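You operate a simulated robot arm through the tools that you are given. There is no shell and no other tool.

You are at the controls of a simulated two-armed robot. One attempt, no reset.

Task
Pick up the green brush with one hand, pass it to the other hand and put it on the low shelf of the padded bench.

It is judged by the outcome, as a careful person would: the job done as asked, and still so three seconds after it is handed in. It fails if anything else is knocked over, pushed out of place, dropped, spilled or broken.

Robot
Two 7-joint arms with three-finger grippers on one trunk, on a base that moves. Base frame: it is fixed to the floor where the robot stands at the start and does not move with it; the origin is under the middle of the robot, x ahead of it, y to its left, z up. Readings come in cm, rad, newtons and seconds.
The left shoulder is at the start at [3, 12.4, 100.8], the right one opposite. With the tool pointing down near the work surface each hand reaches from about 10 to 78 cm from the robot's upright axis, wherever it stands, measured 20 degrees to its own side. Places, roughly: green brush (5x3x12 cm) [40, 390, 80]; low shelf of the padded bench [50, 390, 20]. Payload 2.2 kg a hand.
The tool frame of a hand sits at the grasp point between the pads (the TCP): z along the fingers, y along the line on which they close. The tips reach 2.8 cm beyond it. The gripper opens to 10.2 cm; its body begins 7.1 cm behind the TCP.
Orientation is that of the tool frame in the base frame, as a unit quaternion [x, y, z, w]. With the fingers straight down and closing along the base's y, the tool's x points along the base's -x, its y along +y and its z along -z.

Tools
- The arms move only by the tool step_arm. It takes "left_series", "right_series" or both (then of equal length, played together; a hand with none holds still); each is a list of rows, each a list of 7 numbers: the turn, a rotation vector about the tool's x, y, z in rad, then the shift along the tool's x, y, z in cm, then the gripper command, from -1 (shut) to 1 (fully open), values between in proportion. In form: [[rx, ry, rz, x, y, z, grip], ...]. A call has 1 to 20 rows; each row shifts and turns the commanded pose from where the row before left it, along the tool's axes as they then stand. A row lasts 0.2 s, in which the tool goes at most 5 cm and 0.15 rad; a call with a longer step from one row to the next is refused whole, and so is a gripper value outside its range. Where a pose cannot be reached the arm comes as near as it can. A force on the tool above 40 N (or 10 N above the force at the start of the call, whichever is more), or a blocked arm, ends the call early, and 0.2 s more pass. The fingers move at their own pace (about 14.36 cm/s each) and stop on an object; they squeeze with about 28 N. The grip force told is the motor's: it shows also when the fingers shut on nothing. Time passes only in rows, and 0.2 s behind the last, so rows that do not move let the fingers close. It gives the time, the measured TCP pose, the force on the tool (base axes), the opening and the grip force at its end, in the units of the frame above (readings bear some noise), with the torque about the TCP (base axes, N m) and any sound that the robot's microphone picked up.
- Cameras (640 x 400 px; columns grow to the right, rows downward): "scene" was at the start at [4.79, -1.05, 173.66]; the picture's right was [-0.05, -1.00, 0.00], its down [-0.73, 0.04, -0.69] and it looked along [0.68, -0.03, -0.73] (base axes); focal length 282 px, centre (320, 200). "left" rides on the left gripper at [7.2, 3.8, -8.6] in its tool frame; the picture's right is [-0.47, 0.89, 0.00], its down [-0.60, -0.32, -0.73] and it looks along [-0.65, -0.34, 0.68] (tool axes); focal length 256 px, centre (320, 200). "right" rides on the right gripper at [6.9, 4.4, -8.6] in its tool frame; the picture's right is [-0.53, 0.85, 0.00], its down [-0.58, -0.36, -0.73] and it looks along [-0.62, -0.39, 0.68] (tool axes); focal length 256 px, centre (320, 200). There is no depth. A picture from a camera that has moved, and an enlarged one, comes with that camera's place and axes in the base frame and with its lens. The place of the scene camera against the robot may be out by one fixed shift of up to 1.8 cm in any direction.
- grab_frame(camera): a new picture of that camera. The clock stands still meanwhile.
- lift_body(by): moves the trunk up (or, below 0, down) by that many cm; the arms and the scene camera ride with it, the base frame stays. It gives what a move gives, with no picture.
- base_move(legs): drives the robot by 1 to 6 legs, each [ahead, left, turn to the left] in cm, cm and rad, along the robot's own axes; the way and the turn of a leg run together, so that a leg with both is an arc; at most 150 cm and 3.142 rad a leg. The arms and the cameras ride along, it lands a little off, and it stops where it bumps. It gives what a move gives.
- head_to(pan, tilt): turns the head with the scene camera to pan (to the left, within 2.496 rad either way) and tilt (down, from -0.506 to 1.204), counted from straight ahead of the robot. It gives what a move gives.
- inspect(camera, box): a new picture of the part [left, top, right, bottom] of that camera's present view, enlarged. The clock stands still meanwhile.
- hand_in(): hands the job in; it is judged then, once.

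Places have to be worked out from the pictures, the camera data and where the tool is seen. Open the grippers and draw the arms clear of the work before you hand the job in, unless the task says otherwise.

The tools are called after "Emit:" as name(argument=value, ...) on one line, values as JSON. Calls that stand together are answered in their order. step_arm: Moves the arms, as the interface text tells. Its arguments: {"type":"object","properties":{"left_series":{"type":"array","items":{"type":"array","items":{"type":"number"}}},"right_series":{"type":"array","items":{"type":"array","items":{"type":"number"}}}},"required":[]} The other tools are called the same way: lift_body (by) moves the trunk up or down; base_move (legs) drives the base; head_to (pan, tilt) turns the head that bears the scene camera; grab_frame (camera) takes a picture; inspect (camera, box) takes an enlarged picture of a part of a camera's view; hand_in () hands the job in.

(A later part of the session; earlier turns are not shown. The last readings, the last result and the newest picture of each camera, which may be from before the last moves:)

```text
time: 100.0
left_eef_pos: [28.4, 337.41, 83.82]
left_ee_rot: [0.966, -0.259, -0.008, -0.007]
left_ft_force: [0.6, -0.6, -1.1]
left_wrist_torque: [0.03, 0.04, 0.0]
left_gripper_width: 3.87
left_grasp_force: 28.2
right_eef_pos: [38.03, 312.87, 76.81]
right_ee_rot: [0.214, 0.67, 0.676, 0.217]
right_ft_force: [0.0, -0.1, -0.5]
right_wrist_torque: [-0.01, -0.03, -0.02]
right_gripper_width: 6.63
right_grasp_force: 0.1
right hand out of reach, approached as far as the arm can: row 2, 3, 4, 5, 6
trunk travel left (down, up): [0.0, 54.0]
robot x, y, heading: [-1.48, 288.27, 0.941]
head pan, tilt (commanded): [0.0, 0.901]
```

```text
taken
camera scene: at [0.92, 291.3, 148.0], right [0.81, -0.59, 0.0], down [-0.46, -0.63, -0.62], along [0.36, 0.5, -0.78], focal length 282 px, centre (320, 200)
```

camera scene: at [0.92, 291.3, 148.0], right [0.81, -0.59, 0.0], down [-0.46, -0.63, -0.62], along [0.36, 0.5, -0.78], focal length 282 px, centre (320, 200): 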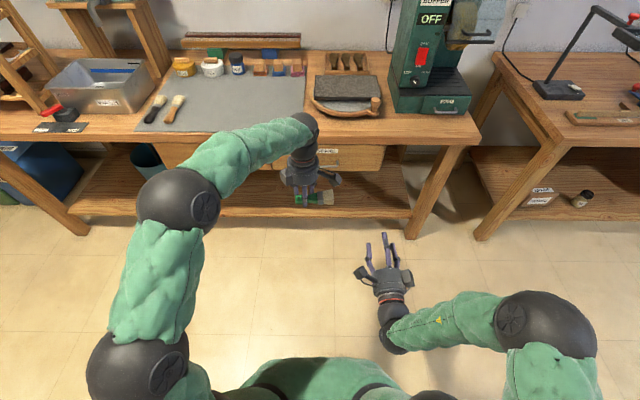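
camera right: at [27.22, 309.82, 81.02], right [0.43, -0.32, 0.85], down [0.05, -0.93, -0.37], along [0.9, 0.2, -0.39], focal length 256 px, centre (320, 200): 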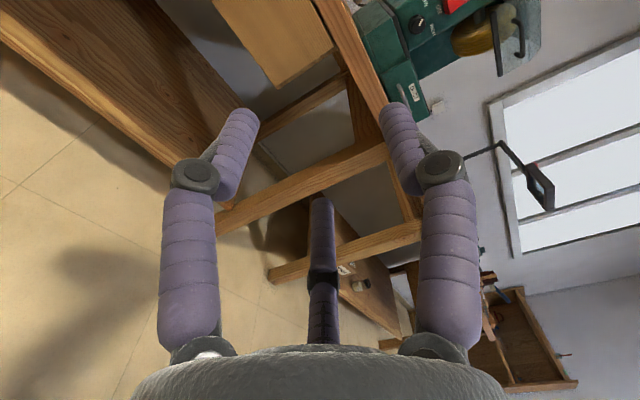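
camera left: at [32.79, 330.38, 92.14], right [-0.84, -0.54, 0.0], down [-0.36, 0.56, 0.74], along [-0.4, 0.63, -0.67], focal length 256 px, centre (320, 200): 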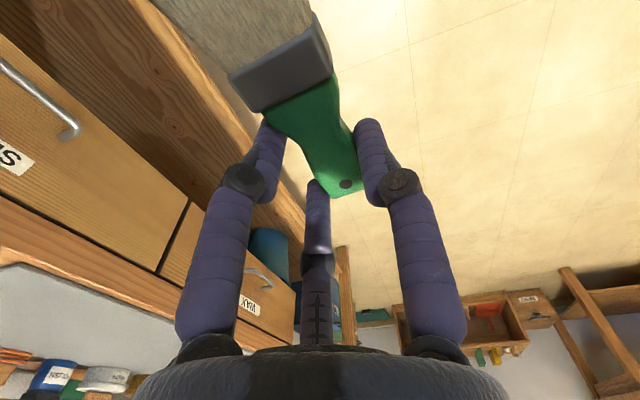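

The right arm cannot bring a straight-ahead hand that far inward (it slid to [38, 313, 77]). I'll make the hand-over at 45° instead: turn the right hand 45° to the left and rotate the brush 45° the same way.

Emit:
step_arm(left_series=[[0, 0, -0.1315, 0, 0, 0, -1], [0, 0, -0.1315, 0, 0, 0, -1], [0, 0, -0.1315, 0, 0, 0, -1], [0, 0, -0.1315, 0, 0, 0, -1], [0, 0, -0.1315, 0, 0, 0, -1], [0, 0, -0.1315, 0, 0, 0, -1], [0, 0, 0, 0, 0, 0, -1]], right_series=[[0, 0.13, 0, 0, 0, 0, 0.3], [0, 0.13, 0, 0, 0, 0, 0.3], [0, 0.13, 0, 0, 0, 0, 0.3], [0, 0.13, 0, 0, 0, 0, 0.3], [0, 0.13, 0, 0, 0, 0, 0.3], [0, 0.13, 0, 0, 0, 0, 0.3], [0, 0, 0, 0, 0, 0, 0.3]])

Emit:
grab_frame(camera="left")

Emit:
grab_frame(camera="scene")

```text
time: 101.6
left_eef_pos: [28.45, 337.5, 83.65]
left_ee_rot: [0.991, 0.132, -0.005, -0.009]
left_ft_force: [0.2, -0.2, -1.7]
left_wrist_torque: [0.03, 0.05, 0.01]
left_gripper_width: 3.89
left_grasp_force: 28.4
right_eef_pos: [38.18, 312.86, 76.69]
right_ee_rot: [-0.053, 0.705, 0.705, -0.053]
right_ft_force: [0.3, 0.1, 0.0]
right_wrist_torque: [-0.01, 0.0, -0.02]
right_gripper_width: 6.64
right_grasp_force: 0.0
trunk travel left (down, up): [0.0, 54.0]
robot x, y, heading: [-1.24, 288.26, 0.942]
head pan, tilt (commanded): [0.0, 0.901]
```

```text
taken
camera left: at [36.42, 335.51, 92.2], right [-0.22, -0.98, -0.01], down [-0.66, 0.14, 0.74], along [-0.72, 0.17, -0.67], focal length 256 px, centre (320, 200)
```

left: 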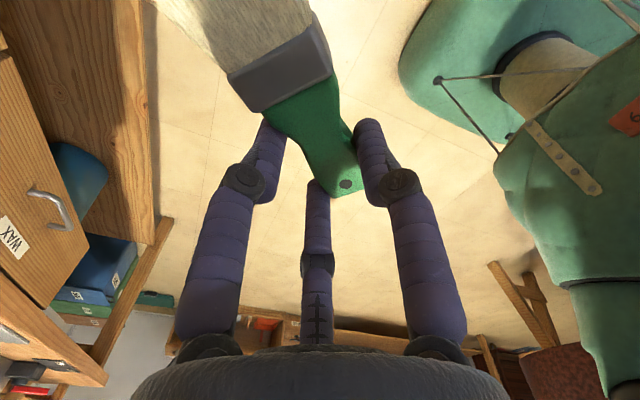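

```text
taken
camera scene: at [0.94, 291.31, 148.0], right [0.81, -0.59, 0.0], down [-0.46, -0.63, -0.62], along [0.36, 0.5, -0.78], focal length 282 px, centre (320, 200)
```

scene: 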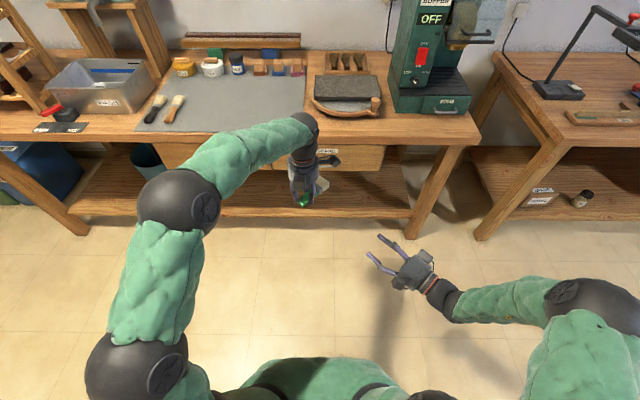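

Brush and right hand now face each other squarely (99° vs 9°). I bring the right hand up and forward to 9 cm short of the bristles.

Emit:
step_arm(right_series=[[0, 0, 0, 0, 1.5, 0, 0.3], [0, 0, 0, 0, 1.5, 1, 0.3], [0, 0, 0, 0, 1.5, 3.5, 0.3], [0, 0, 0, 0, 0, 3.5, 0.3], [0, 0, 0, 0, 0, 3.5, 0.3], [0, 0, 0, -0.18, 0, 3.2, 0.3], [0, 0, 0, 0, 0, 0, 0.3]])

Emit:
grab_frame(camera="right")

Emit:
inspect(camera="scene", box=[250, 110, 450, 250])

```text
time: 103.2
left_eef_pos: [28.53, 337.42, 83.7]
left_ee_rot: [0.991, 0.131, -0.005, -0.009]
left_ft_force: [0.2, 0.5, -0.6]
left_wrist_torque: [0.01, 0.01, 0.0]
left_gripper_width: 3.84
left_grasp_force: 27.3
right_eef_pos: [36.06, 327.63, 81.34]
right_ee_rot: [-0.053, 0.704, 0.706, -0.052]
right_ft_force: [-0.8, 0.8, -0.7]
right_wrist_torque: [-0.05, 0.0, 0.01]
right_gripper_width: 6.62
right_grasp_force: 0.1
trunk travel left (down, up): [0.0, 54.0]
robot x, y, heading: [-1.9, 288.08, 0.943]
head pan, tilt (commanded): [0.0, 0.901]
```

```text
taken
camera right: at [30.41, 317.96, 85.63], right [0.53, 0.08, 0.85], down [0.68, -0.64, -0.37], along [0.51, 0.77, -0.39], focal length 256 px, centre (320, 200)
```

right: 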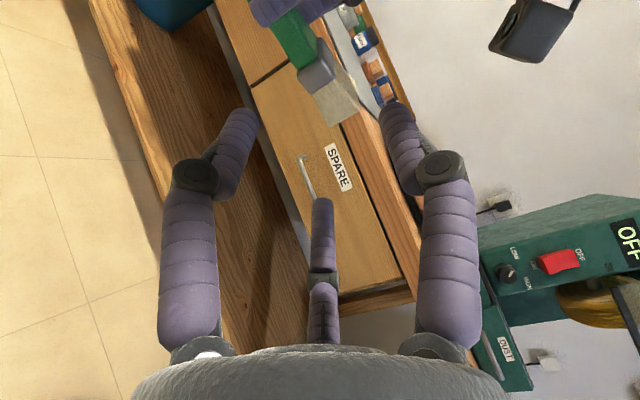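

```text
2.86 times, centred on (350, 180) of scene
camera zoom: at [0.93, 291.32, 148.0], right [0.81, -0.59, 0.0], down [-0.46, -0.63, -0.62], along [0.36, 0.5, -0.78], focal length 805 px, centre (234, 257)
```

zoom: 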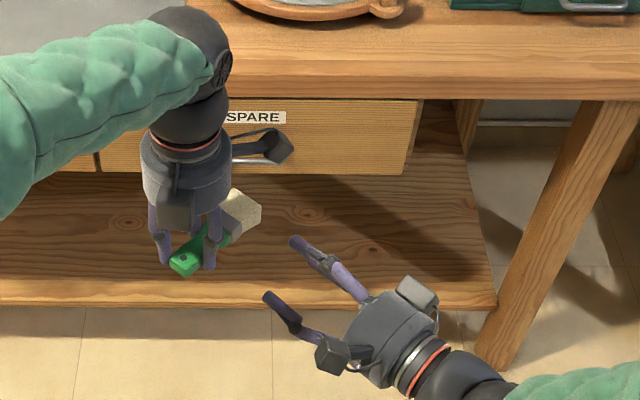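

The bristles appear in the right camera within a few pixels of where my estimate puts them. I enlarge that view to verify height and tilt before closing in.

Emit:
inspect(camera="right", box=[260, 0, 420, 130])

```text
3.08 times, centred on (340, 65) of right
camera zoom: at [30.41, 317.96, 85.63], right [0.53, 0.08, 0.85], down [0.68, -0.64, -0.37], along [0.51, 0.77, -0.39], focal length 788 px, centre (258, 615)
```

zoom: 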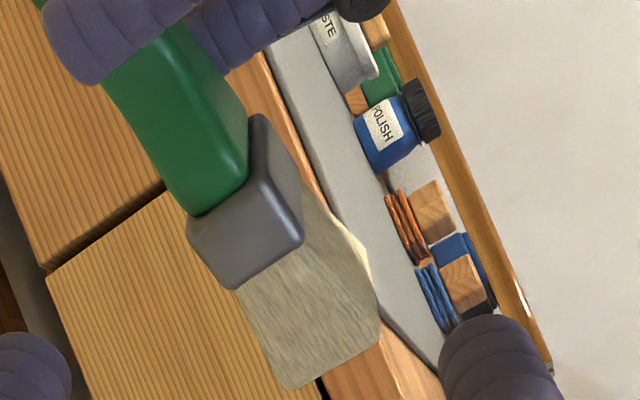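

The brush is level with its broad faces up and down, and its height matches, but the bristle end may be a centimetre nearer than I assumed. I check with a closer scene view.

Emit:
inspect(camera="scene", box=[285, 150, 365, 210])

```text
6.67 times, centred on (325, 180) of scene
camera zoom: at [0.93, 291.32, 148.0], right [0.81, -0.59, 0.0], down [-0.46, -0.63, -0.62], along [0.36, 0.5, -0.78], focal length 1878 px, centre (287, 333)
```

zoom: 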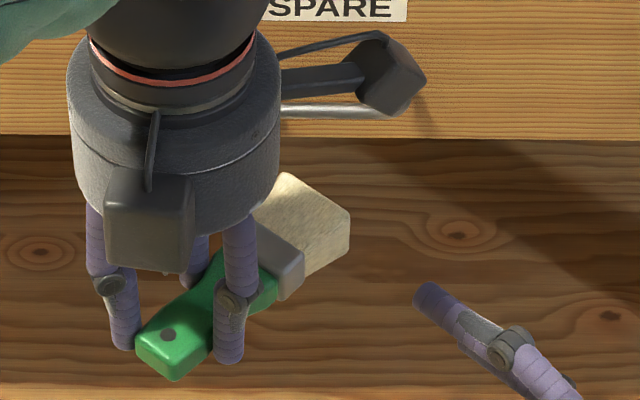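

The refined estimate keeps the same approach line: bristle centre near [34.6, 338.2, 82.0]. I advance the right hand 9 cm so its thumb passes over and the two fingers under the bristles.

Emit:
step_arm(right_series=[[0, 0, 0, -0.12, -0.2, 2, 0.3], [0, 0, 0, 0, 0, 2, 0.3], [0, 0, 0, 0, 0, 2, 0.3], [0, 0, 0, 0, 0, 1.5, 0.3], [0, 0, 0, 0, 0, 1, 0.3], [0, 0, 0, 0, 0, 0.7, 0.3], [0, 0, 0, 0, 0, 0, 0.3]])

Emit:
grab_frame(camera="right")

Emit:
inspect(camera="scene", box=[285, 150, 365, 210])

Emit:
grab_frame(camera="left")

```text
time: 104.8
left_eef_pos: [28.48, 337.36, 83.65]
left_ee_rot: [0.991, 0.131, -0.005, -0.009]
left_ft_force: [-1.2, -0.8, -1.2]
left_wrist_torque: [0.01, 0.05, 0.03]
left_gripper_width: 3.84
left_grasp_force: 28.2
right_eef_pos: [34.99, 336.53, 81.1]
right_ee_rot: [-0.053, 0.704, 0.707, -0.053]
right_ft_force: [0.5, -0.7, -0.2]
right_wrist_torque: [-0.02, 0.02, 0.0]
right_gripper_width: 6.64
right_grasp_force: 0.0
trunk travel left (down, up): [0.0, 54.0]
robot x, y, heading: [-1.79, 288.48, 0.94]
head pan, tilt (commanded): [0.0, 0.901]
```

```text
taken
camera right: at [29.2, 326.97, 85.36], right [0.53, 0.08, 0.85], down [0.68, -0.64, -0.37], along [0.51, 0.77, -0.39], focal length 256 px, centre (320, 200)
```

right: 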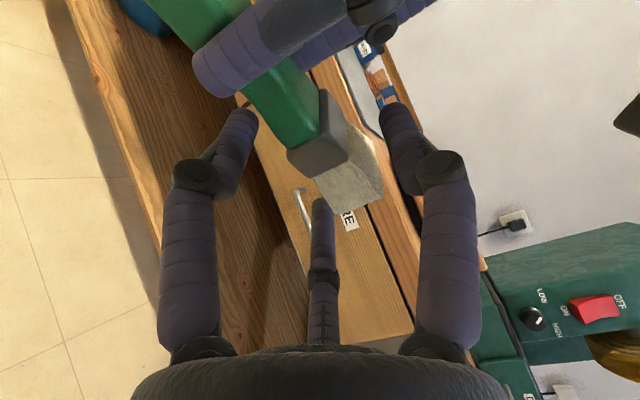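

```text
6.67 times, centred on (325, 180) of scene
camera zoom: at [0.93, 291.32, 148.0], right [0.81, -0.59, 0.0], down [-0.46, -0.63, -0.62], along [0.36, 0.5, -0.78], focal length 1878 px, centre (287, 333)
```

zoom: 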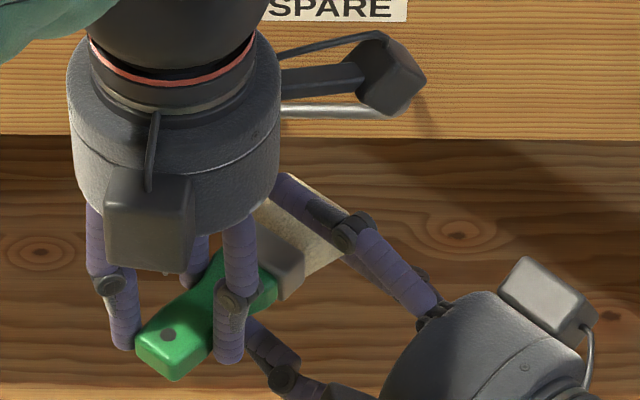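

```text
taken
camera left: at [36.4, 335.5, 92.19], right [-0.22, -0.98, -0.01], down [-0.66, 0.14, 0.74], along [-0.72, 0.17, -0.67], focal length 256 px, centre (320, 200)
```

left: 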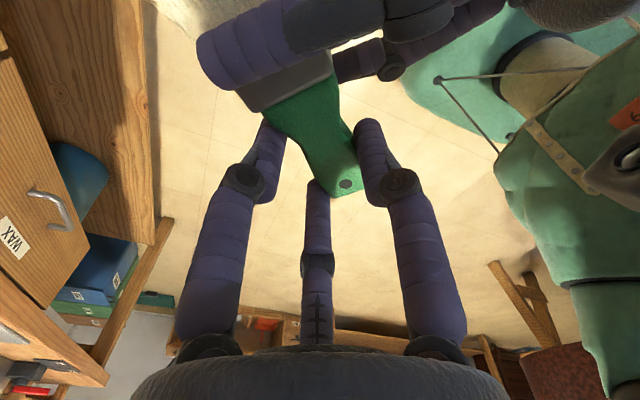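

The right thumb lies over and its fingers under the bristle end, without contact. I shift half a centimetre toward the handle for a fuller hold, then close the right hand step by step.

Emit:
step_arm(right_series=[[0, 0, 0, 0.5, 0, 0, 0.3], [0, 0, 0, 0, 0, 0, 0.3], [0, 0, 0, 0, 0, 0, 0.1], [0, 0, 0, 0, 0, 0, -0.1]])

Emit:
grab_frame(camera="right")

```text
time: 105.8
left_eef_pos: [28.43, 337.41, 83.66]
left_ee_rot: [0.991, 0.132, -0.005, -0.009]
left_ft_force: [0.2, 1.3, -1.6]
left_wrist_torque: [0.04, 0.04, -0.01]
left_gripper_width: 3.88
left_grasp_force: 27.7
right_eef_pos: [34.47, 336.51, 81.12]
right_ee_rot: [-0.053, 0.704, 0.706, -0.052]
right_ft_force: [-0.1, -0.2, -0.5]
right_wrist_torque: [0.01, 0.02, -0.03]
right_gripper_width: 4.59
right_grasp_force: 0.1
trunk travel left (down, up): [0.0, 54.0]
robot x, y, heading: [-1.63, 288.28, 0.939]
head pan, tilt (commanded): [0.0, 0.901]
```

```text
taken
camera right: at [28.65, 326.9, 85.38], right [0.53, 0.08, 0.85], down [0.68, -0.64, -0.37], along [0.51, 0.77, -0.39], focal length 256 px, centre (320, 200)
```

right: 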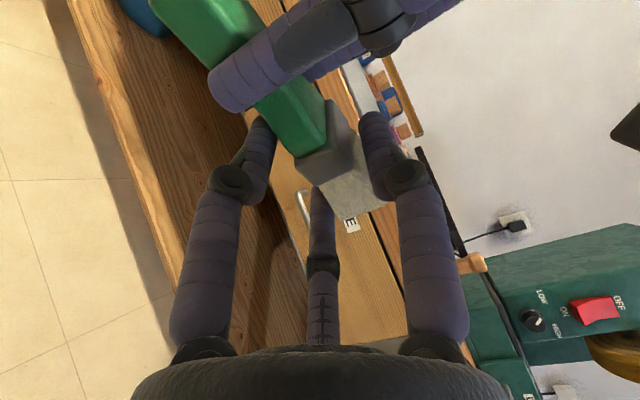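

Fingers are closing evenly around ferrule and bristles with no force yet. I continue closing to a full grip.

Emit:
step_arm(right_series=[[0, 0, 0, 0, 0, 0, -0.25], [0, 0, 0, 0, 0, 0, -0.4], [0, 0, 0, 0, 0, 0, -0.6], [0, 0, 0, 0, 0, 0, -0.8], [0, 0, 0, 0, 0, 0, -1], [0, 0, 0, 0, 0, 0, -1]])

Emit:
grab_frame(camera="right")

Emit:
grab_frame(camera="left")

Emit:
inspect(camera="scene", box=[285, 150, 365, 210])

```text
time: 107.2
left_eef_pos: [28.33, 337.46, 83.65]
left_ee_rot: [0.991, 0.131, -0.006, -0.009]
left_ft_force: [2.0, 4.0, -8.6]
left_wrist_torque: [-0.31, -0.16, 0.18]
left_gripper_width: 3.86
left_grasp_force: 28.2
right_eef_pos: [34.38, 336.58, 81.22]
right_ee_rot: [-0.053, 0.704, 0.707, -0.051]
right_ft_force: [-1.1, -4.0, 7.8]
right_wrist_torque: [0.46, 0.64, 0.09]
right_gripper_width: 3.5
right_grasp_force: 28.2
trunk travel left (down, up): [0.0, 54.0]
robot x, y, heading: [-1.71, 288.64, 0.944]
head pan, tilt (commanded): [0.0, 0.901]
```

```text
taken
camera right: at [28.66, 326.9, 85.42], right [0.53, 0.08, 0.85], down [0.68, -0.64, -0.37], along [0.51, 0.77, -0.39], focal length 256 px, centre (320, 200)
```

right: 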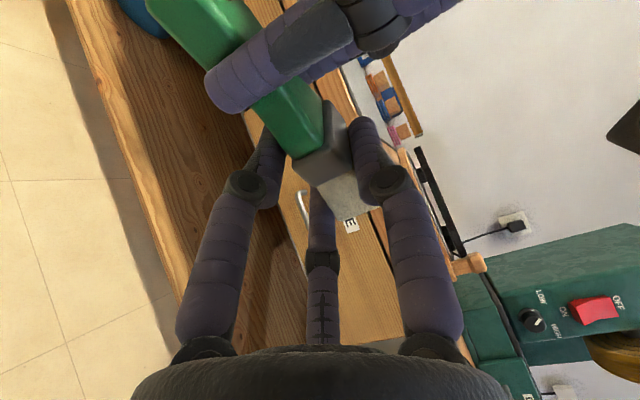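

```text
taken
camera left: at [36.4, 335.49, 92.14], right [-0.22, -0.98, -0.01], down [-0.66, 0.14, 0.74], along [-0.72, 0.17, -0.67], focal length 256 px, centre (320, 200)
```

left: 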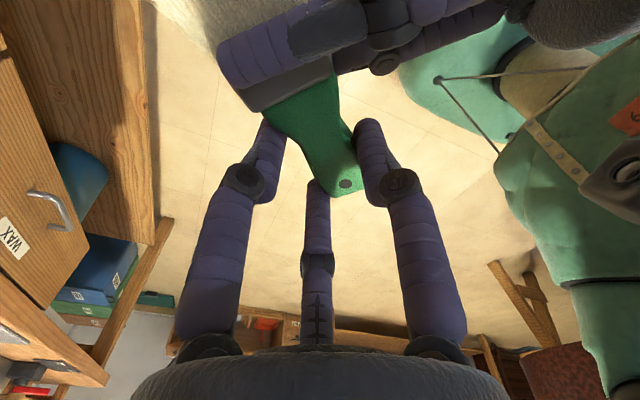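

```text
6.67 times, centred on (325, 180) of scene
camera zoom: at [0.93, 291.32, 148.0], right [0.81, -0.59, 0.0], down [-0.46, -0.63, -0.62], along [0.36, 0.5, -0.78], focal length 1878 px, centre (287, 333)
```

zoom: 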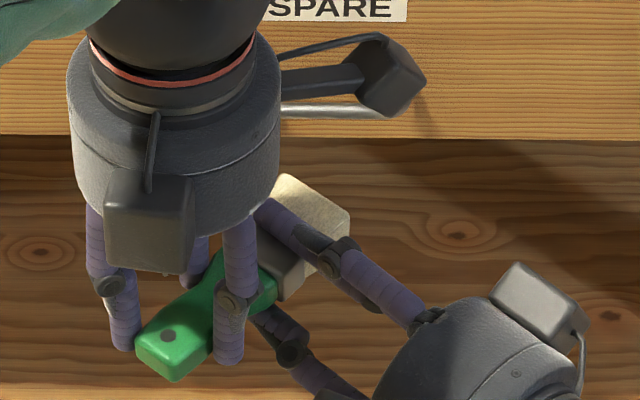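

Both hands now hold the brush (right: 3.5 cm, 28 N), with only about 8 N of strain between them. I ease the right hand up 0.15 cm to relieve that, then open the left hand in steps.

Emit:
step_arm(left_series=[[0, 0, 0, 0, 0, 0, -1], [0, 0, 0, 0, 0, 0, -1], [0, 0, 0, 0, 0, 0, -0.1], [0, 0, 0, 0, 0, 0, 0.0], [0, 0, 0, 0, 0, 0, 0.2], [0, 0, 0, 0, 0, 0, 0.3], [0, 0, 0, 0, 0, 0, 0.3]], right_series=[[0, 0, 0, 0, 0.15, 0, -1], [0, 0, 0, 0, 0, 0, -1], [0, 0, 0, 0, 0, 0, -1], [0, 0, 0, 0, 0, 0, -1], [0, 0, 0, 0, 0, 0, -1], [0, 0, 0, 0, 0, 0, -1], [0, 0, 0, 0, 0, 0, -1]])

Emit:
grab_frame(camera="left")

Emit:
grab_frame(camera="right")

```text
time: 108.8
left_eef_pos: [28.56, 337.52, 83.74]
left_ee_rot: [0.991, 0.132, -0.005, -0.009]
left_ft_force: [-0.9, -0.2, -0.7]
left_wrist_torque: [0.0, 0.03, 0.01]
left_gripper_width: 6.62
left_grasp_force: 0.2
right_eef_pos: [34.37, 336.37, 81.2]
right_ee_rot: [-0.052, 0.704, 0.706, -0.052]
right_ft_force: [0.4, -0.3, 1.0]
right_wrist_torque: [-0.05, -0.02, 0.0]
right_gripper_width: 3.41
right_grasp_force: 27.9
trunk travel left (down, up): [0.0, 54.0]
robot x, y, heading: [-1.81, 287.86, 0.942]
head pan, tilt (commanded): [0.0, 0.901]
```

```text
taken
camera left: at [36.41, 335.5, 92.19], right [-0.22, -0.98, -0.01], down [-0.66, 0.14, 0.74], along [-0.72, 0.17, -0.67], focal length 256 px, centre (320, 200)
```

left: 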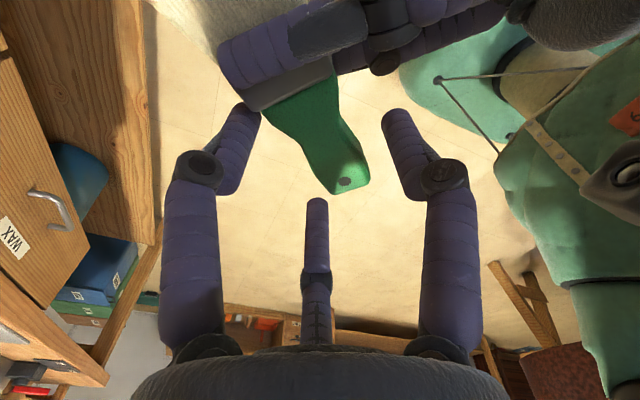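

```text
taken
camera right: at [28.65, 326.91, 85.52], right [0.53, 0.08, 0.85], down [0.68, -0.64, -0.37], along [0.51, 0.77, -0.39], focal length 256 px, centre (320, 200)
```

right: 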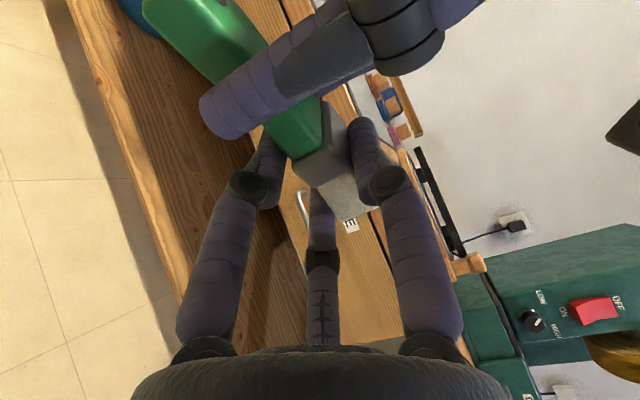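

The brush is now in the right hand alone (3.4 cm, 28 N) and the left fingers are clear of it. I raise the left hand straight up, away from the brush.

Emit:
step_arm(left_series=[[0, 0, 0, 0, 0, -1.5, 0.3], [0, 0, 0, 0, 0, -2.5, 0.3], [0, 0, 0, 0, 0, -3, 0.3], [0, 0, 0, 0, 0, -4, 0.3], [0, 0, 0, 0, 0, -4, 0.3], [0, 0, 0, 0, 0, 0, 0.3]])

Emit:
grab_frame(camera="right")

Emit:
grab_frame(camera="scene")

```text
time: 110.2
left_eef_pos: [28.66, 337.03, 98.95]
left_ee_rot: [0.991, 0.131, -0.005, -0.01]
left_ft_force: [-0.1, -1.0, -0.7]
left_wrist_torque: [-0.03, -0.03, 0.0]
left_gripper_width: 6.64
left_grasp_force: 0.2
right_eef_pos: [34.29, 336.51, 81.16]
right_ee_rot: [-0.052, 0.704, 0.706, -0.052]
right_ft_force: [0.3, -0.3, 0.5]
right_wrist_torque: [0.01, -0.01, 0.0]
right_gripper_width: 3.39
right_grasp_force: 28.4
trunk travel left (down, up): [0.0, 54.0]
robot x, y, heading: [-1.14, 288.02, 0.94]
head pan, tilt (commanded): [0.0, 0.901]
```

```text
taken
camera right: at [28.65, 326.9, 85.51], right [0.53, 0.08, 0.85], down [0.68, -0.64, -0.37], along [0.51, 0.77, -0.39], focal length 256 px, centre (320, 200)
```

right: 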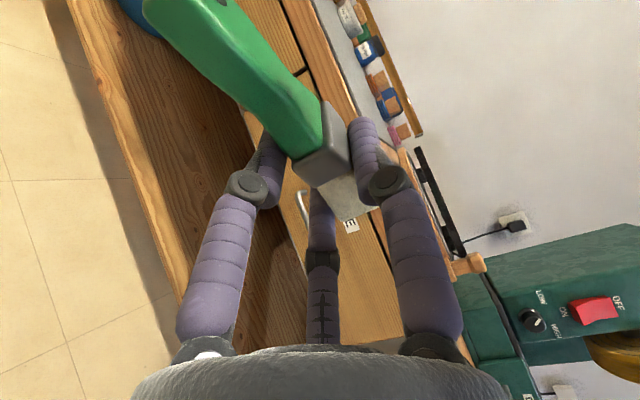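

```text
taken
camera scene: at [0.93, 291.31, 148.0], right [0.81, -0.59, 0.0], down [-0.46, -0.63, -0.62], along [0.36, 0.5, -0.78], focal length 282 px, centre (320, 200)
```

scene: 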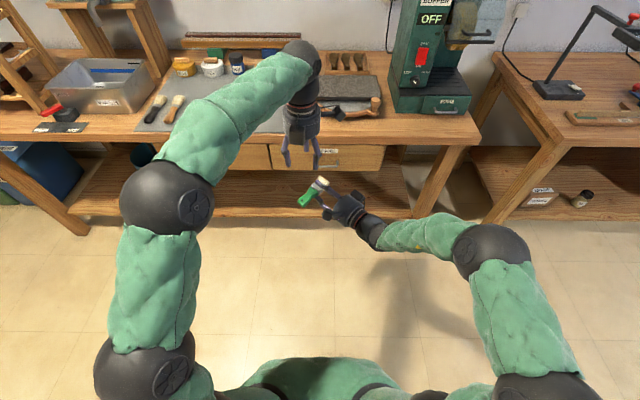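

The hand-over is complete: the right hand holds the brush, the left is free and above. Now I measure the low shelf: I enlarge the bench's lower part.

Emit:
inspect(camera="scene", box=[260, 110, 480, 250])

Emit:
inspect(camera="scene", box=[60, 110, 280, 250])

```text
2.86 times, centred on (370, 180) of scene
camera zoom: at [0.93, 291.31, 148.0], right [0.81, -0.59, 0.0], down [-0.46, -0.63, -0.62], along [0.36, 0.5, -0.78], focal length 805 px, centre (177, 257)
```

zoom: 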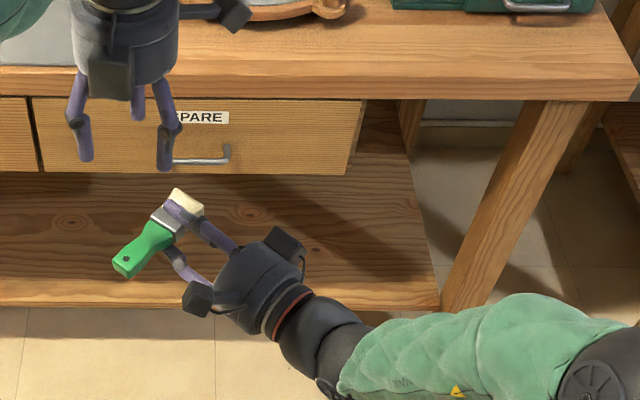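

```text
2.86 times, centred on (170, 180) of scene
camera zoom: at [0.93, 291.31, 148.0], right [0.81, -0.59, 0.0], down [-0.46, -0.63, -0.62], along [0.36, 0.5, -0.78], focal length 805 px, centre (749, 257)
```

zoom: 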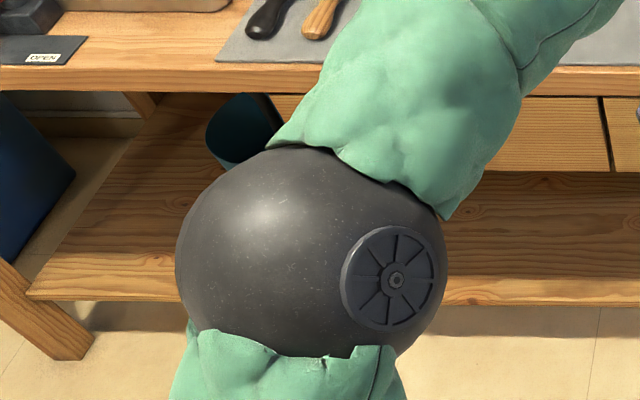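

I need the shelf's height and front line precisely, so I enlarge the right wrist view, which also sees the shelf's front board.

Emit:
inspect(camera="right", box=[40, 0, 240, 200])

```text
2.00 times, centred on (140, 100) of right
camera zoom: at [28.65, 326.9, 85.51], right [0.53, 0.08, 0.85], down [0.68, -0.64, -0.37], along [0.51, 0.77, -0.39], focal length 512 px, centre (680, 400)
```

zoom: 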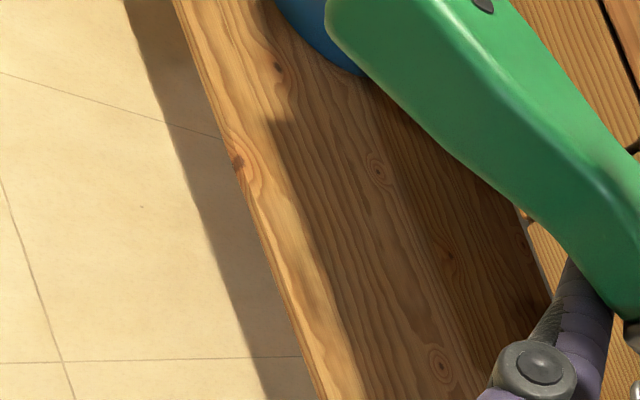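

The two views are too alike to separate height from distance. I'll use the free left hand's camera from lower down: first I move the left hand back and to the left, and turn it so its camera faces the bench.

Emit:
step_arm(left_series=[[0, 0, 0, -4.43, -0.72, 0, 0.3], [0, 0, 0, -4.43, -0.72, 0, 0.3], [0, 0, 0, -4.43, -0.72, 0, 0.3], [0, 0, 0, -4.43, -0.72, 0, 0.3], [0, 0, 0, -4.43, -0.72, 0, 0.3], [0, 0, 0, -4.43, -0.72, 0, 0.3], [0, 0, 0, 0, 0, 0, 0.3]])

Emit:
step_arm(left_series=[[0, 0, 0.137, 0, 0, 0, 0], [0, 0, 0.137, 0, 0, 0, -0.5], [0, 0, 0.137, 0, 0, 0, -1], [0, 0, 0.137, 0, 0, 0, -1], [0, 0, 0.137, 0, 0, 0, -1], [0, 0, 0.137, 0, 0, 0, -1], [0, 0, 0.137, 0, 0, 0, -1], [0, 0, 0.137, 0, 0, 0, -1], [0, 0, 0.137, 0, 0, 0, -1], [0, 0, 0.137, 0, 0, 0, -1], [0, 0, 0.137, 0, 0, 0, -1], [0, 0, 0.137, 0, 0, 0, -1], [0, 0, 0.137, 0, 0, 0, -1], [0, 0, 0.137, 0, 0, 0, -1], [0, 0, 0.137, 0, 0, 0, -1], [0, 0, 0.137, 0, 0, 0, -1], [0, 0, 0.137, 0, 0, 0, -1], [0, 0, 0.137, 0, 0, 0, -1]])

```text
time: 111.8
left_eef_pos: [1.69, 334.32, 99.04]
left_ee_rot: [0.991, 0.131, -0.005, -0.009]
left_ft_force: [-0.1, -0.2, -0.8]
left_wrist_torque: [0.02, 0.01, -0.01]
left_gripper_width: 6.62
left_grasp_force: 0.1
right_eef_pos: [34.32, 336.59, 81.29]
right_ee_rot: [-0.053, 0.704, 0.706, -0.052]
right_ft_force: [-0.4, 0.3, -1.0]
right_wrist_torque: [0.02, -0.02, 0.0]
right_gripper_width: 3.4
right_grasp_force: 28.0
trunk travel left (down, up): [0.0, 54.0]
robot x, y, heading: [-1.48, 288.23, 0.946]
head pan, tilt (commanded): [0.0, 0.901]
```

```text
time: 115.6
left_eef_pos: [1.85, 334.5, 98.89]
left_ee_rot: [-0.452, 0.892, 0.01, -0.002]
left_ft_force: [-0.4, -0.1, 0.8]
left_wrist_torque: [-0.02, 0.0, -0.01]
left_gripper_width: 0.21
left_grasp_force: 28.2
right_eef_pos: [34.33, 336.45, 81.27]
right_ee_rot: [-0.054, 0.704, 0.706, -0.052]
right_ft_force: [0.1, 0.6, -0.8]
right_wrist_torque: [0.02, -0.02, -0.01]
right_gripper_width: 3.41
right_grasp_force: 28.1
trunk travel left (down, up): [0.0, 54.0]
robot x, y, heading: [-2.04, 287.9, 0.945]
head pan, tilt (commanded): [0.0, 0.901]
```

Now I lower the empty left hand to about z 30 to look at the shelf's front from a flat angle.

Emit:
step_arm(left_series=[[0, 0, 0, 0, 0, 4.9, -1], [0, 0, 0, 0, 0, 4.9, -1], [0, 0, 0, 0, 0, 4.9, -1], [0, 0, 0, 0, 0, 4.9, -1], [0, 0, 0, 0, 0, 4.9, -1], [0, 0, 0, 0, 0, 4.9, -1], [0, 0, 0, 0, 0, 4.9, -1], [0, 0, 0, 0, 0, 4.9, -1], [0, 0, 0, 0, 0, 4.9, -1], [0, 0, 0, 0, 0, 4.9, -1], [0, 0, 0, 0, 0, 4.9, -1], [0, 0, 0, 0, 0, 4.9, -1], [0, 0, 0, 0, 0, 4.9, -1], [0, 0, 0, 0, 0, 4.9, -1], [0, 0, 0, 0, 0, 0, -1]])

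Emit:
grab_frame(camera="left")

```text
time: 118.8
left_eef_pos: [0.97, 335.58, 30.41]
left_ee_rot: [-0.452, 0.892, 0.01, -0.001]
left_ft_force: [-1.0, -0.4, 0.0]
left_wrist_torque: [0.0, 0.01, -0.01]
left_gripper_width: 0.2
left_grasp_force: 28.0
right_eef_pos: [34.36, 336.54, 81.24]
right_ee_rot: [-0.053, 0.704, 0.706, -0.052]
right_ft_force: [-0.9, 0.2, 0.4]
right_wrist_torque: [-0.02, -0.04, 0.0]
right_gripper_width: 3.42
right_grasp_force: 28.2
trunk travel left (down, up): [0.0, 54.0]
robot x, y, heading: [-1.73, 288.33, 0.942]
head pan, tilt (commanded): [0.0, 0.901]
```

```text
taken
camera left: at [-6.38, 331.86, 39.03], right [-0.44, 0.9, 0.02], down [0.62, 0.29, 0.73], along [0.65, 0.33, -0.68], focal length 256 px, centre (320, 200)
```

left: 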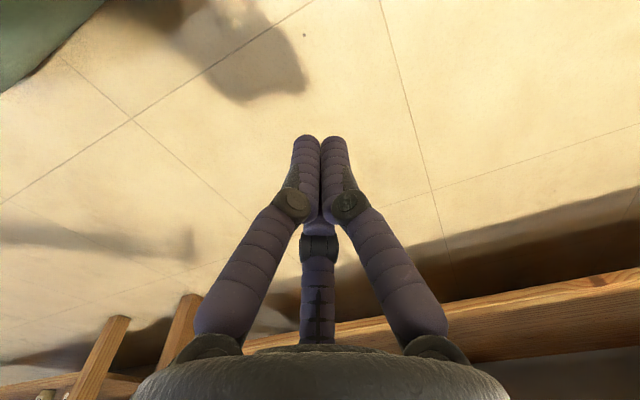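

I enlarge the part showing the shelf board.

Emit:
inspect(camera="left", box=[440, 220, 640, 400])

Emit:
inspect(camera="left", box=[0, 260, 240, 400])

```text
2.22 times, centred on (540, 310) of left
camera zoom: at [-6.38, 331.86, 39.03], right [-0.44, 0.9, 0.02], down [0.62, 0.29, 0.73], along [0.65, 0.33, -0.68], focal length 569 px, centre (-169, -44)
```

zoom: 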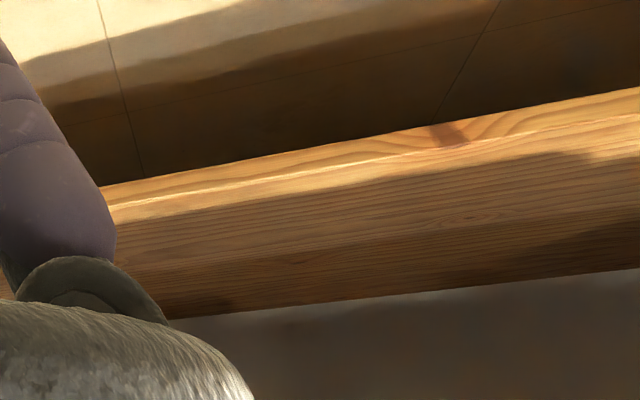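

```text
2.67 times, centred on (120, 330) of left
camera zoom: at [-6.38, 331.86, 39.03], right [-0.44, 0.9, 0.02], down [0.62, 0.29, 0.73], along [0.65, 0.33, -0.68], focal length 683 px, centre (853, -147)
```

zoom: 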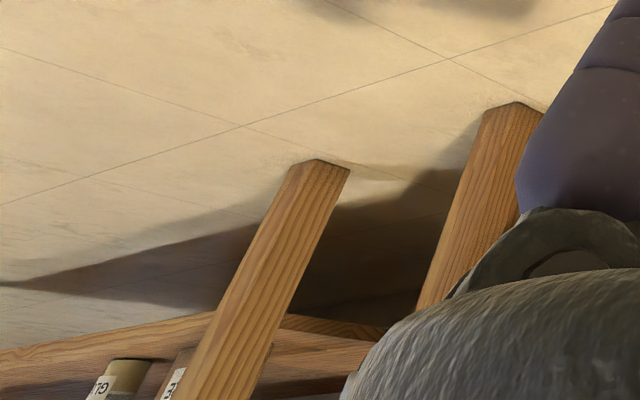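

From the flat view the low shelf's top comes out at z ≈ 20.4, its front edge about 94 cm ahead (6 cm behind the tabletop edge), board about 2 cm thick. I raise the left arm well clear, and pitch the right hand down so the brush can be set onto the shelf edge-first.

Emit:
step_arm(left_series=[[0, 0, 0, 0.7, 0, -4.7, -1], [0, 0, 0, 0.7, 0, -4.7, -1], [0, 0, 0, 0.7, 0, -4.7, -1], [0, 0, 0, 0.7, 0, -4.7, -1], [0, 0, 0, 0.7, 0, -4.7, -1], [0, 0, 0, 0.7, 0, -4.7, -1], [0, 0, 0, 0.7, 0, -4.7, -1], [0, 0, 0, 0.7, 0, -4.7, -1], [0, 0, 0, 0.7, 0, -4.7, -1], [0, 0, 0, 0.7, 0, -4.7, -1], [0, 0, 0, 0.7, 0, -4.7, -1], [0, 0, 0, 0.7, 0, -4.7, -1], [0, 0, 0, 0.7, 0, -4.7, -1], [0, 0, 0, 0.7, 0, -4.7, -1], [0, 0, 0, 0, 0, 0, -1]])

Emit:
step_arm(right_series=[[0.08, 0, 0, 0, 0, 0, -1], [0.1, 0, 0, 0, 0, 0, -1], [0.1, 0, 0, 0, 0, 0, -1], [0.1, 0, 0, 0, 0, 0, -1], [0.1, 0, 0, 0, 0, 0, -1], [0.1, 0, 0, 0, 0, 0, -1], [0.1, 0, 0, 0, 0, 0, -1], [0.1, 0, 0, 0, 0, 0, -1], [0.1, 0, 0, 0, 0, 0, -1], [0.1, 0, 0, 0, 0, 0, -1], [0.08, 0, 0, 0, 0, 0, -1], [0, 0, 0, 0, 0, 0, -1]])

Emit:
grab_frame(camera="scene")

Emit:
grab_frame(camera="right")

```text
time: 122.0
left_eef_pos: [-4.13, 326.51, 96.09]
left_ee_rot: [-0.453, 0.892, 0.009, -0.002]
left_ft_force: [-0.5, 0.4, 0.0]
left_wrist_torque: [-0.03, 0.04, 0.02]
left_gripper_width: 0.2
left_grasp_force: 28.0
right_eef_pos: [34.34, 336.51, 81.2]
right_ee_rot: [-0.052, 0.704, 0.706, -0.052]
right_ft_force: [-0.8, -0.8, -0.2]
right_wrist_torque: [0.01, 0.02, 0.03]
right_gripper_width: 3.4
right_grasp_force: 28.0
trunk travel left (down, up): [0.0, 54.0]
robot x, y, heading: [-1.69, 288.21, 0.94]
head pan, tilt (commanded): [0.0, 0.901]
```

```text
time: 124.6
left_eef_pos: [-4.02, 326.5, 96.1]
left_ee_rot: [-0.453, 0.892, 0.01, -0.003]
left_ft_force: [-1.1, -0.8, -0.3]
left_wrist_torque: [-0.05, 0.0, 0.04]
left_gripper_width: 0.22
left_grasp_force: 28.2
right_eef_pos: [34.25, 336.45, 81.17]
right_ee_rot: [-0.072, 0.965, 0.252, -0.018]
right_ft_force: [0.7, 0.3, -0.2]
right_wrist_torque: [-0.04, 0.01, 0.01]
right_gripper_width: 3.42
right_grasp_force: 27.8
trunk travel left (down, up): [0.0, 54.0]
robot x, y, heading: [-1.4, 288.25, 0.94]
head pan, tilt (commanded): [0.0, 0.901]
```

```text
taken
camera scene: at [0.92, 291.32, 148.0], right [0.81, -0.59, 0.0], down [-0.46, -0.63, -0.62], along [0.36, 0.5, -0.78], focal length 282 px, centre (320, 200)
```

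scene: 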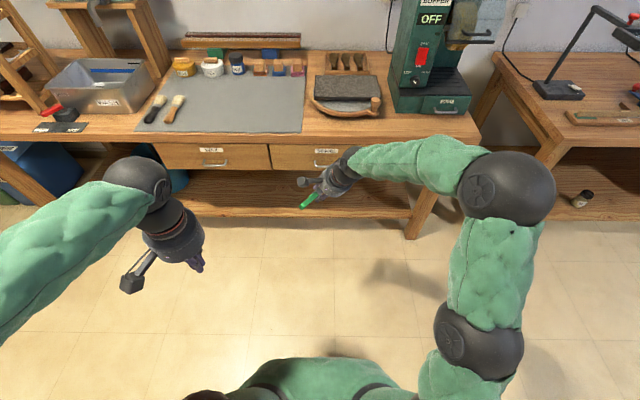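

```text
taken
camera right: at [27.41, 334.98, 90.8], right [0.42, 0.81, 0.42], down [0.67, -0.58, 0.46], along [0.61, 0.09, -0.78], focal length 256 px, centre (320, 200)
```

right: 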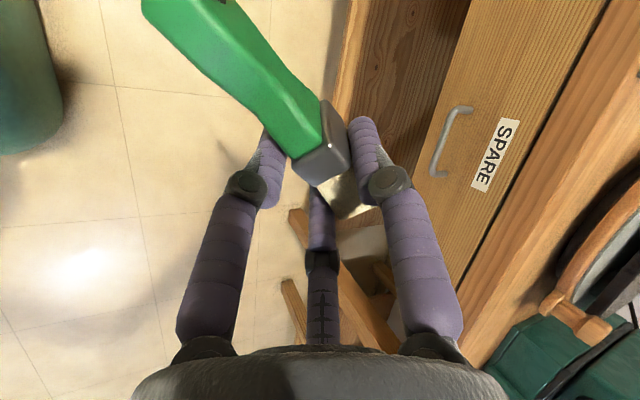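

The pitch went smoothly and the brush is still firm in the grip. I now turn the right hand about the vertical by 45° to the right so the brush will lie parallel to the shelf front.

Emit:
step_arm(right_series=[[0, -0.064, 0.1142, 0, 0, 0, -1], [0, -0.064, 0.1142, 0, 0, 0, -1], [0, -0.064, 0.1142, 0, 0, 0, -1], [0, -0.064, 0.1142, 0, 0, 0, -1], [0, -0.064, 0.1142, 0, 0, 0, -1], [0, -0.064, 0.1142, 0, 0, 0, -1], [0, 0, 0, 0, 0, 0, -1]])

Emit:
grab_frame(camera="scene")

Emit:
grab_frame(camera="right")

```text
time: 126.2
left_eef_pos: [-4.11, 326.58, 96.11]
left_ee_rot: [-0.453, 0.891, 0.01, -0.002]
left_ft_force: [1.1, -0.3, 0.4]
left_wrist_torque: [0.01, 0.01, -0.03]
left_gripper_width: 0.21
left_grasp_force: 27.9
right_eef_pos: [34.4, 336.47, 81.31]
right_ee_rot: [0.303, 0.918, 0.241, 0.08]
right_ft_force: [0.0, -0.1, -0.8]
right_wrist_torque: [-0.04, 0.0, 0.03]
right_gripper_width: 3.44
right_grasp_force: 27.9
trunk travel left (down, up): [0.0, 54.0]
robot x, y, heading: [-1.27, 288.38, 0.945]
head pan, tilt (commanded): [0.0, 0.901]
```

```text
taken
camera scene: at [0.91, 291.32, 148.0], right [0.81, -0.59, 0.0], down [-0.46, -0.63, -0.62], along [0.36, 0.5, -0.78], focal length 282 px, centre (320, 200)
```

scene: 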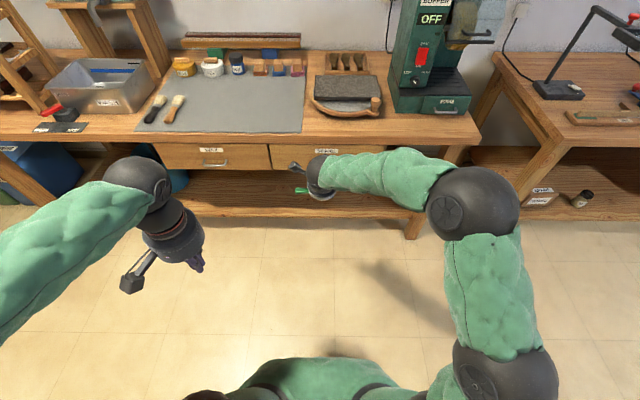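

```text
taken
camera right: at [28.37, 340.19, 90.9], right [0.87, 0.27, 0.42], down [0.06, -0.89, 0.46], along [0.49, -0.37, -0.79], focal length 256 px, centre (320, 200)
```

right: 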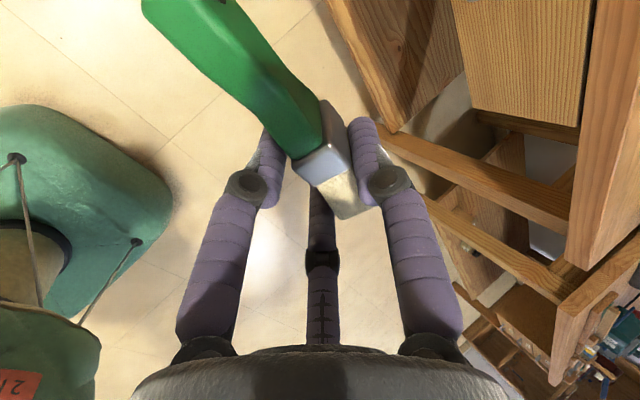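

The right hand now points down-and-ahead with the brush parallel to the bench front. I sidestep 22 cm left (away from the bench's right leg), then lower the right hand in front of the bench to just above shelf level.

Emit:
base_move(legs=[[0, 22, 0]])

Emit:
step_arm(right_series=[[0, 0, 0, -0.95, -2.91, 3.135, -1], [0, 0, 0, -0.95, -2.91, 3.135, -1], [0, 0, 0, -0.95, -2.91, 3.135, -1], [0, 0, 0, -0.95, -2.91, 3.135, -1], [0, 0, 0, -0.95, -2.91, 3.135, -1], [0, 0, 0, -0.95, -2.91, 3.135, -1], [0, 0, 0, -0.95, -2.91, 3.135, -1], [0, 0, 0, -0.95, -2.91, 3.135, -1], [0, 0, 0, -0.95, -2.91, 3.135, -1], [0, 0, 0, -0.95, -2.91, 3.135, -1], [0, 0, 0, -0.95, -2.91, 3.135, -1], [0, 0, 0, -0.95, -2.91, 3.135, -1], [0, 0, 0, 0, 0, 0, -1]])

Emit:
grab_frame(camera="scene")

Emit:
grab_frame(camera="right")

```text
time: 127.9
left_eef_pos: [-21.82, 339.27, 95.98]
left_ee_rot: [-0.454, 0.891, 0.01, -0.002]
left_ft_force: [0.2, -0.8, 0.4]
left_wrist_torque: [-0.01, -0.03, 0.0]
left_gripper_width: 0.18
left_grasp_force: 28.5
right_eef_pos: [16.44, 349.37, 81.18]
right_ee_rot: [0.302, 0.919, 0.242, 0.079]
right_ft_force: [0.1, -0.1, 0.0]
right_wrist_torque: [-0.03, -0.01, -0.02]
right_gripper_width: 3.41
right_grasp_force: 28.2
trunk travel left (down, up): [0.0, 54.0]
robot x, y, heading: [-19.48, 301.0, 0.945]
head pan, tilt (commanded): [0.0, 0.901]
```

```text
time: 130.7
left_eef_pos: [-21.71, 339.2, 96.16]
left_ee_rot: [-0.454, 0.891, 0.009, -0.002]
left_ft_force: [0.2, -0.9, -0.4]
left_wrist_torque: [0.02, 0.01, 0.01]
left_gripper_width: 0.2
left_grasp_force: 28.2
right_eef_pos: [24.37, 339.38, 34.0]
right_ee_rot: [0.299, 0.923, 0.232, 0.074]
right_ft_force: [0.6, -0.7, -0.1]
right_wrist_torque: [0.0, 0.0, -0.01]
right_gripper_width: 3.44
right_grasp_force: 28.0
right hand out of reach, approached as far as the arm can: row 6, 7, 8, 9, 10, 11, 12
trunk travel left (down, up): [0.0, 54.0]
robot x, y, heading: [-19.34, 301.15, 0.946]
head pan, tilt (commanded): [0.0, 0.901]
```

```text
taken
camera scene: at [-16.72, 304.08, 148.0], right [0.81, -0.58, 0.0], down [-0.46, -0.64, -0.62], along [0.36, 0.5, -0.78], focal length 282 px, centre (320, 200)
```

scene: 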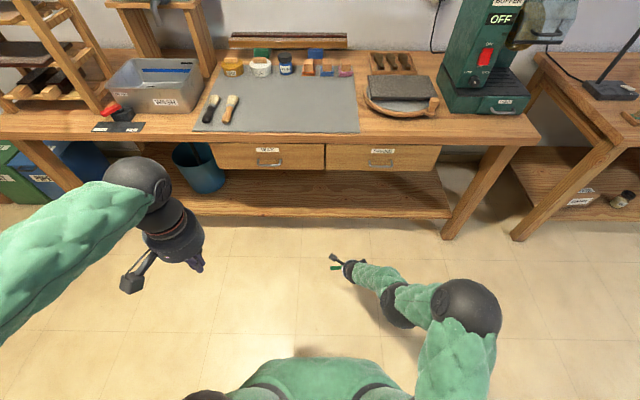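

```text
taken
camera right: at [18.51, 343.25, 43.57], right [0.87, 0.29, 0.4], down [0.07, -0.88, 0.47], along [0.49, -0.38, -0.79], focal length 256 px, centre (320, 200)
```

right: 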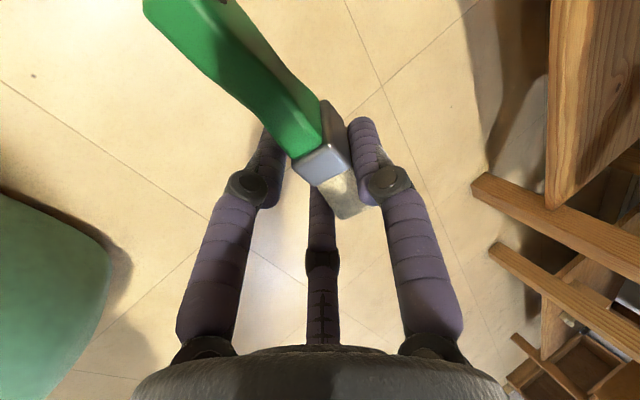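

The right hand stopped at [24, 339, 34], about 57 cm ahead and 13 cm right of me, brush still held. Its elbow bulges to the right, so I prefer a longer reach to keep the elbow off the drawers; I test extending 7 cm forward and 4 cm lower here in free space.

Emit:
step_arm(right_series=[[0, 0, 0, 0, 1.52, 2.33, -1], [0, 0, 0, 0, 1.52, 2.33, -1], [0, 0, 0, 0, 1.52, 2.33, -1], [0, 0, 0, 0, 0, 0, -1]])

Emit:
grab_frame(camera="scene")

```text
time: 131.7
left_eef_pos: [-21.74, 339.25, 96.0]
left_ee_rot: [-0.454, 0.891, 0.01, -0.001]
left_ft_force: [-0.3, -0.2, 0.1]
left_wrist_torque: [-0.01, 0.0, 0.03]
left_gripper_width: 0.22
left_grasp_force: 28.3
right_eef_pos: [28.69, 345.44, 30.17]
right_ee_rot: [0.301, 0.919, 0.243, 0.08]
right_ft_force: [-0.4, -0.3, -1.1]
right_wrist_torque: [0.01, -0.01, 0.0]
right_gripper_width: 3.4
right_grasp_force: 28.2
trunk travel left (down, up): [0.0, 54.0]
robot x, y, heading: [-18.78, 300.94, 0.947]
head pan, tilt (commanded): [0.0, 0.901]
```

```text
taken
camera scene: at [-16.72, 304.09, 148.0], right [0.81, -0.58, 0.0], down [-0.46, -0.64, -0.62], along [0.36, 0.5, -0.78], focal length 282 px, centre (320, 200)
```

scene: 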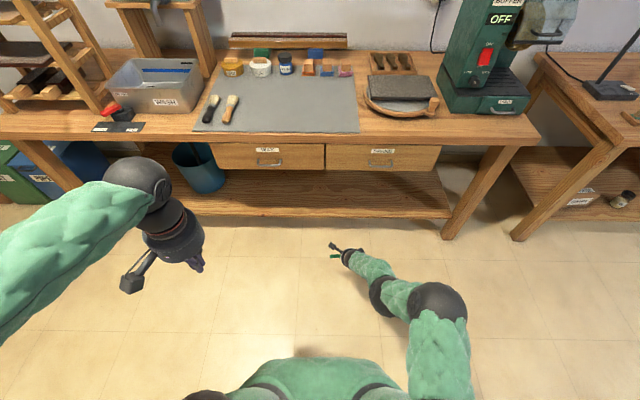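

That worked and tucked the elbow in. I extend another 6 cm at the same height, so the base can stay well back from the bench.

Emit:
step_arm(right_series=[[0, 0, 0, 0, 2.6, 1.47, -1], [0, 0, 0, 0, 2.6, 1.47, -1], [0, 0, 0, 0, 0, 0, -1]])

Emit:
grab_frame(camera="right")

```text
time: 132.5
left_eef_pos: [-21.81, 339.19, 96.08]
left_ee_rot: [-0.454, 0.891, 0.01, -0.002]
left_ft_force: [-0.4, -0.6, -0.4]
left_wrist_torque: [0.0, 0.0, 0.0]
left_gripper_width: 0.18
left_grasp_force: 28.3
right_eef_pos: [32.28, 350.1, 30.07]
right_ee_rot: [0.301, 0.919, 0.241, 0.08]
right_ft_force: [0.2, 0.0, 0.0]
right_wrist_torque: [-0.01, 0.01, 0.02]
right_gripper_width: 3.41
right_grasp_force: 27.9
trunk travel left (down, up): [0.0, 54.0]
robot x, y, heading: [-19.33, 301.03, 0.946]
head pan, tilt (commanded): [0.0, 0.901]
```

```text
taken
camera right: at [26.23, 353.86, 39.73], right [0.87, 0.28, 0.42], down [0.06, -0.89, 0.46], along [0.5, -0.37, -0.79], focal length 256 px, centre (320, 200)
```

right: 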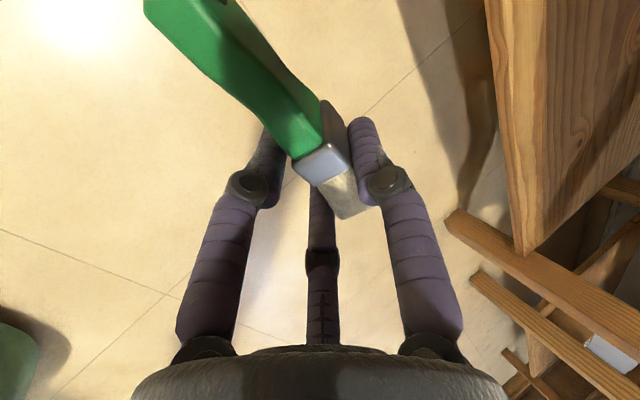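

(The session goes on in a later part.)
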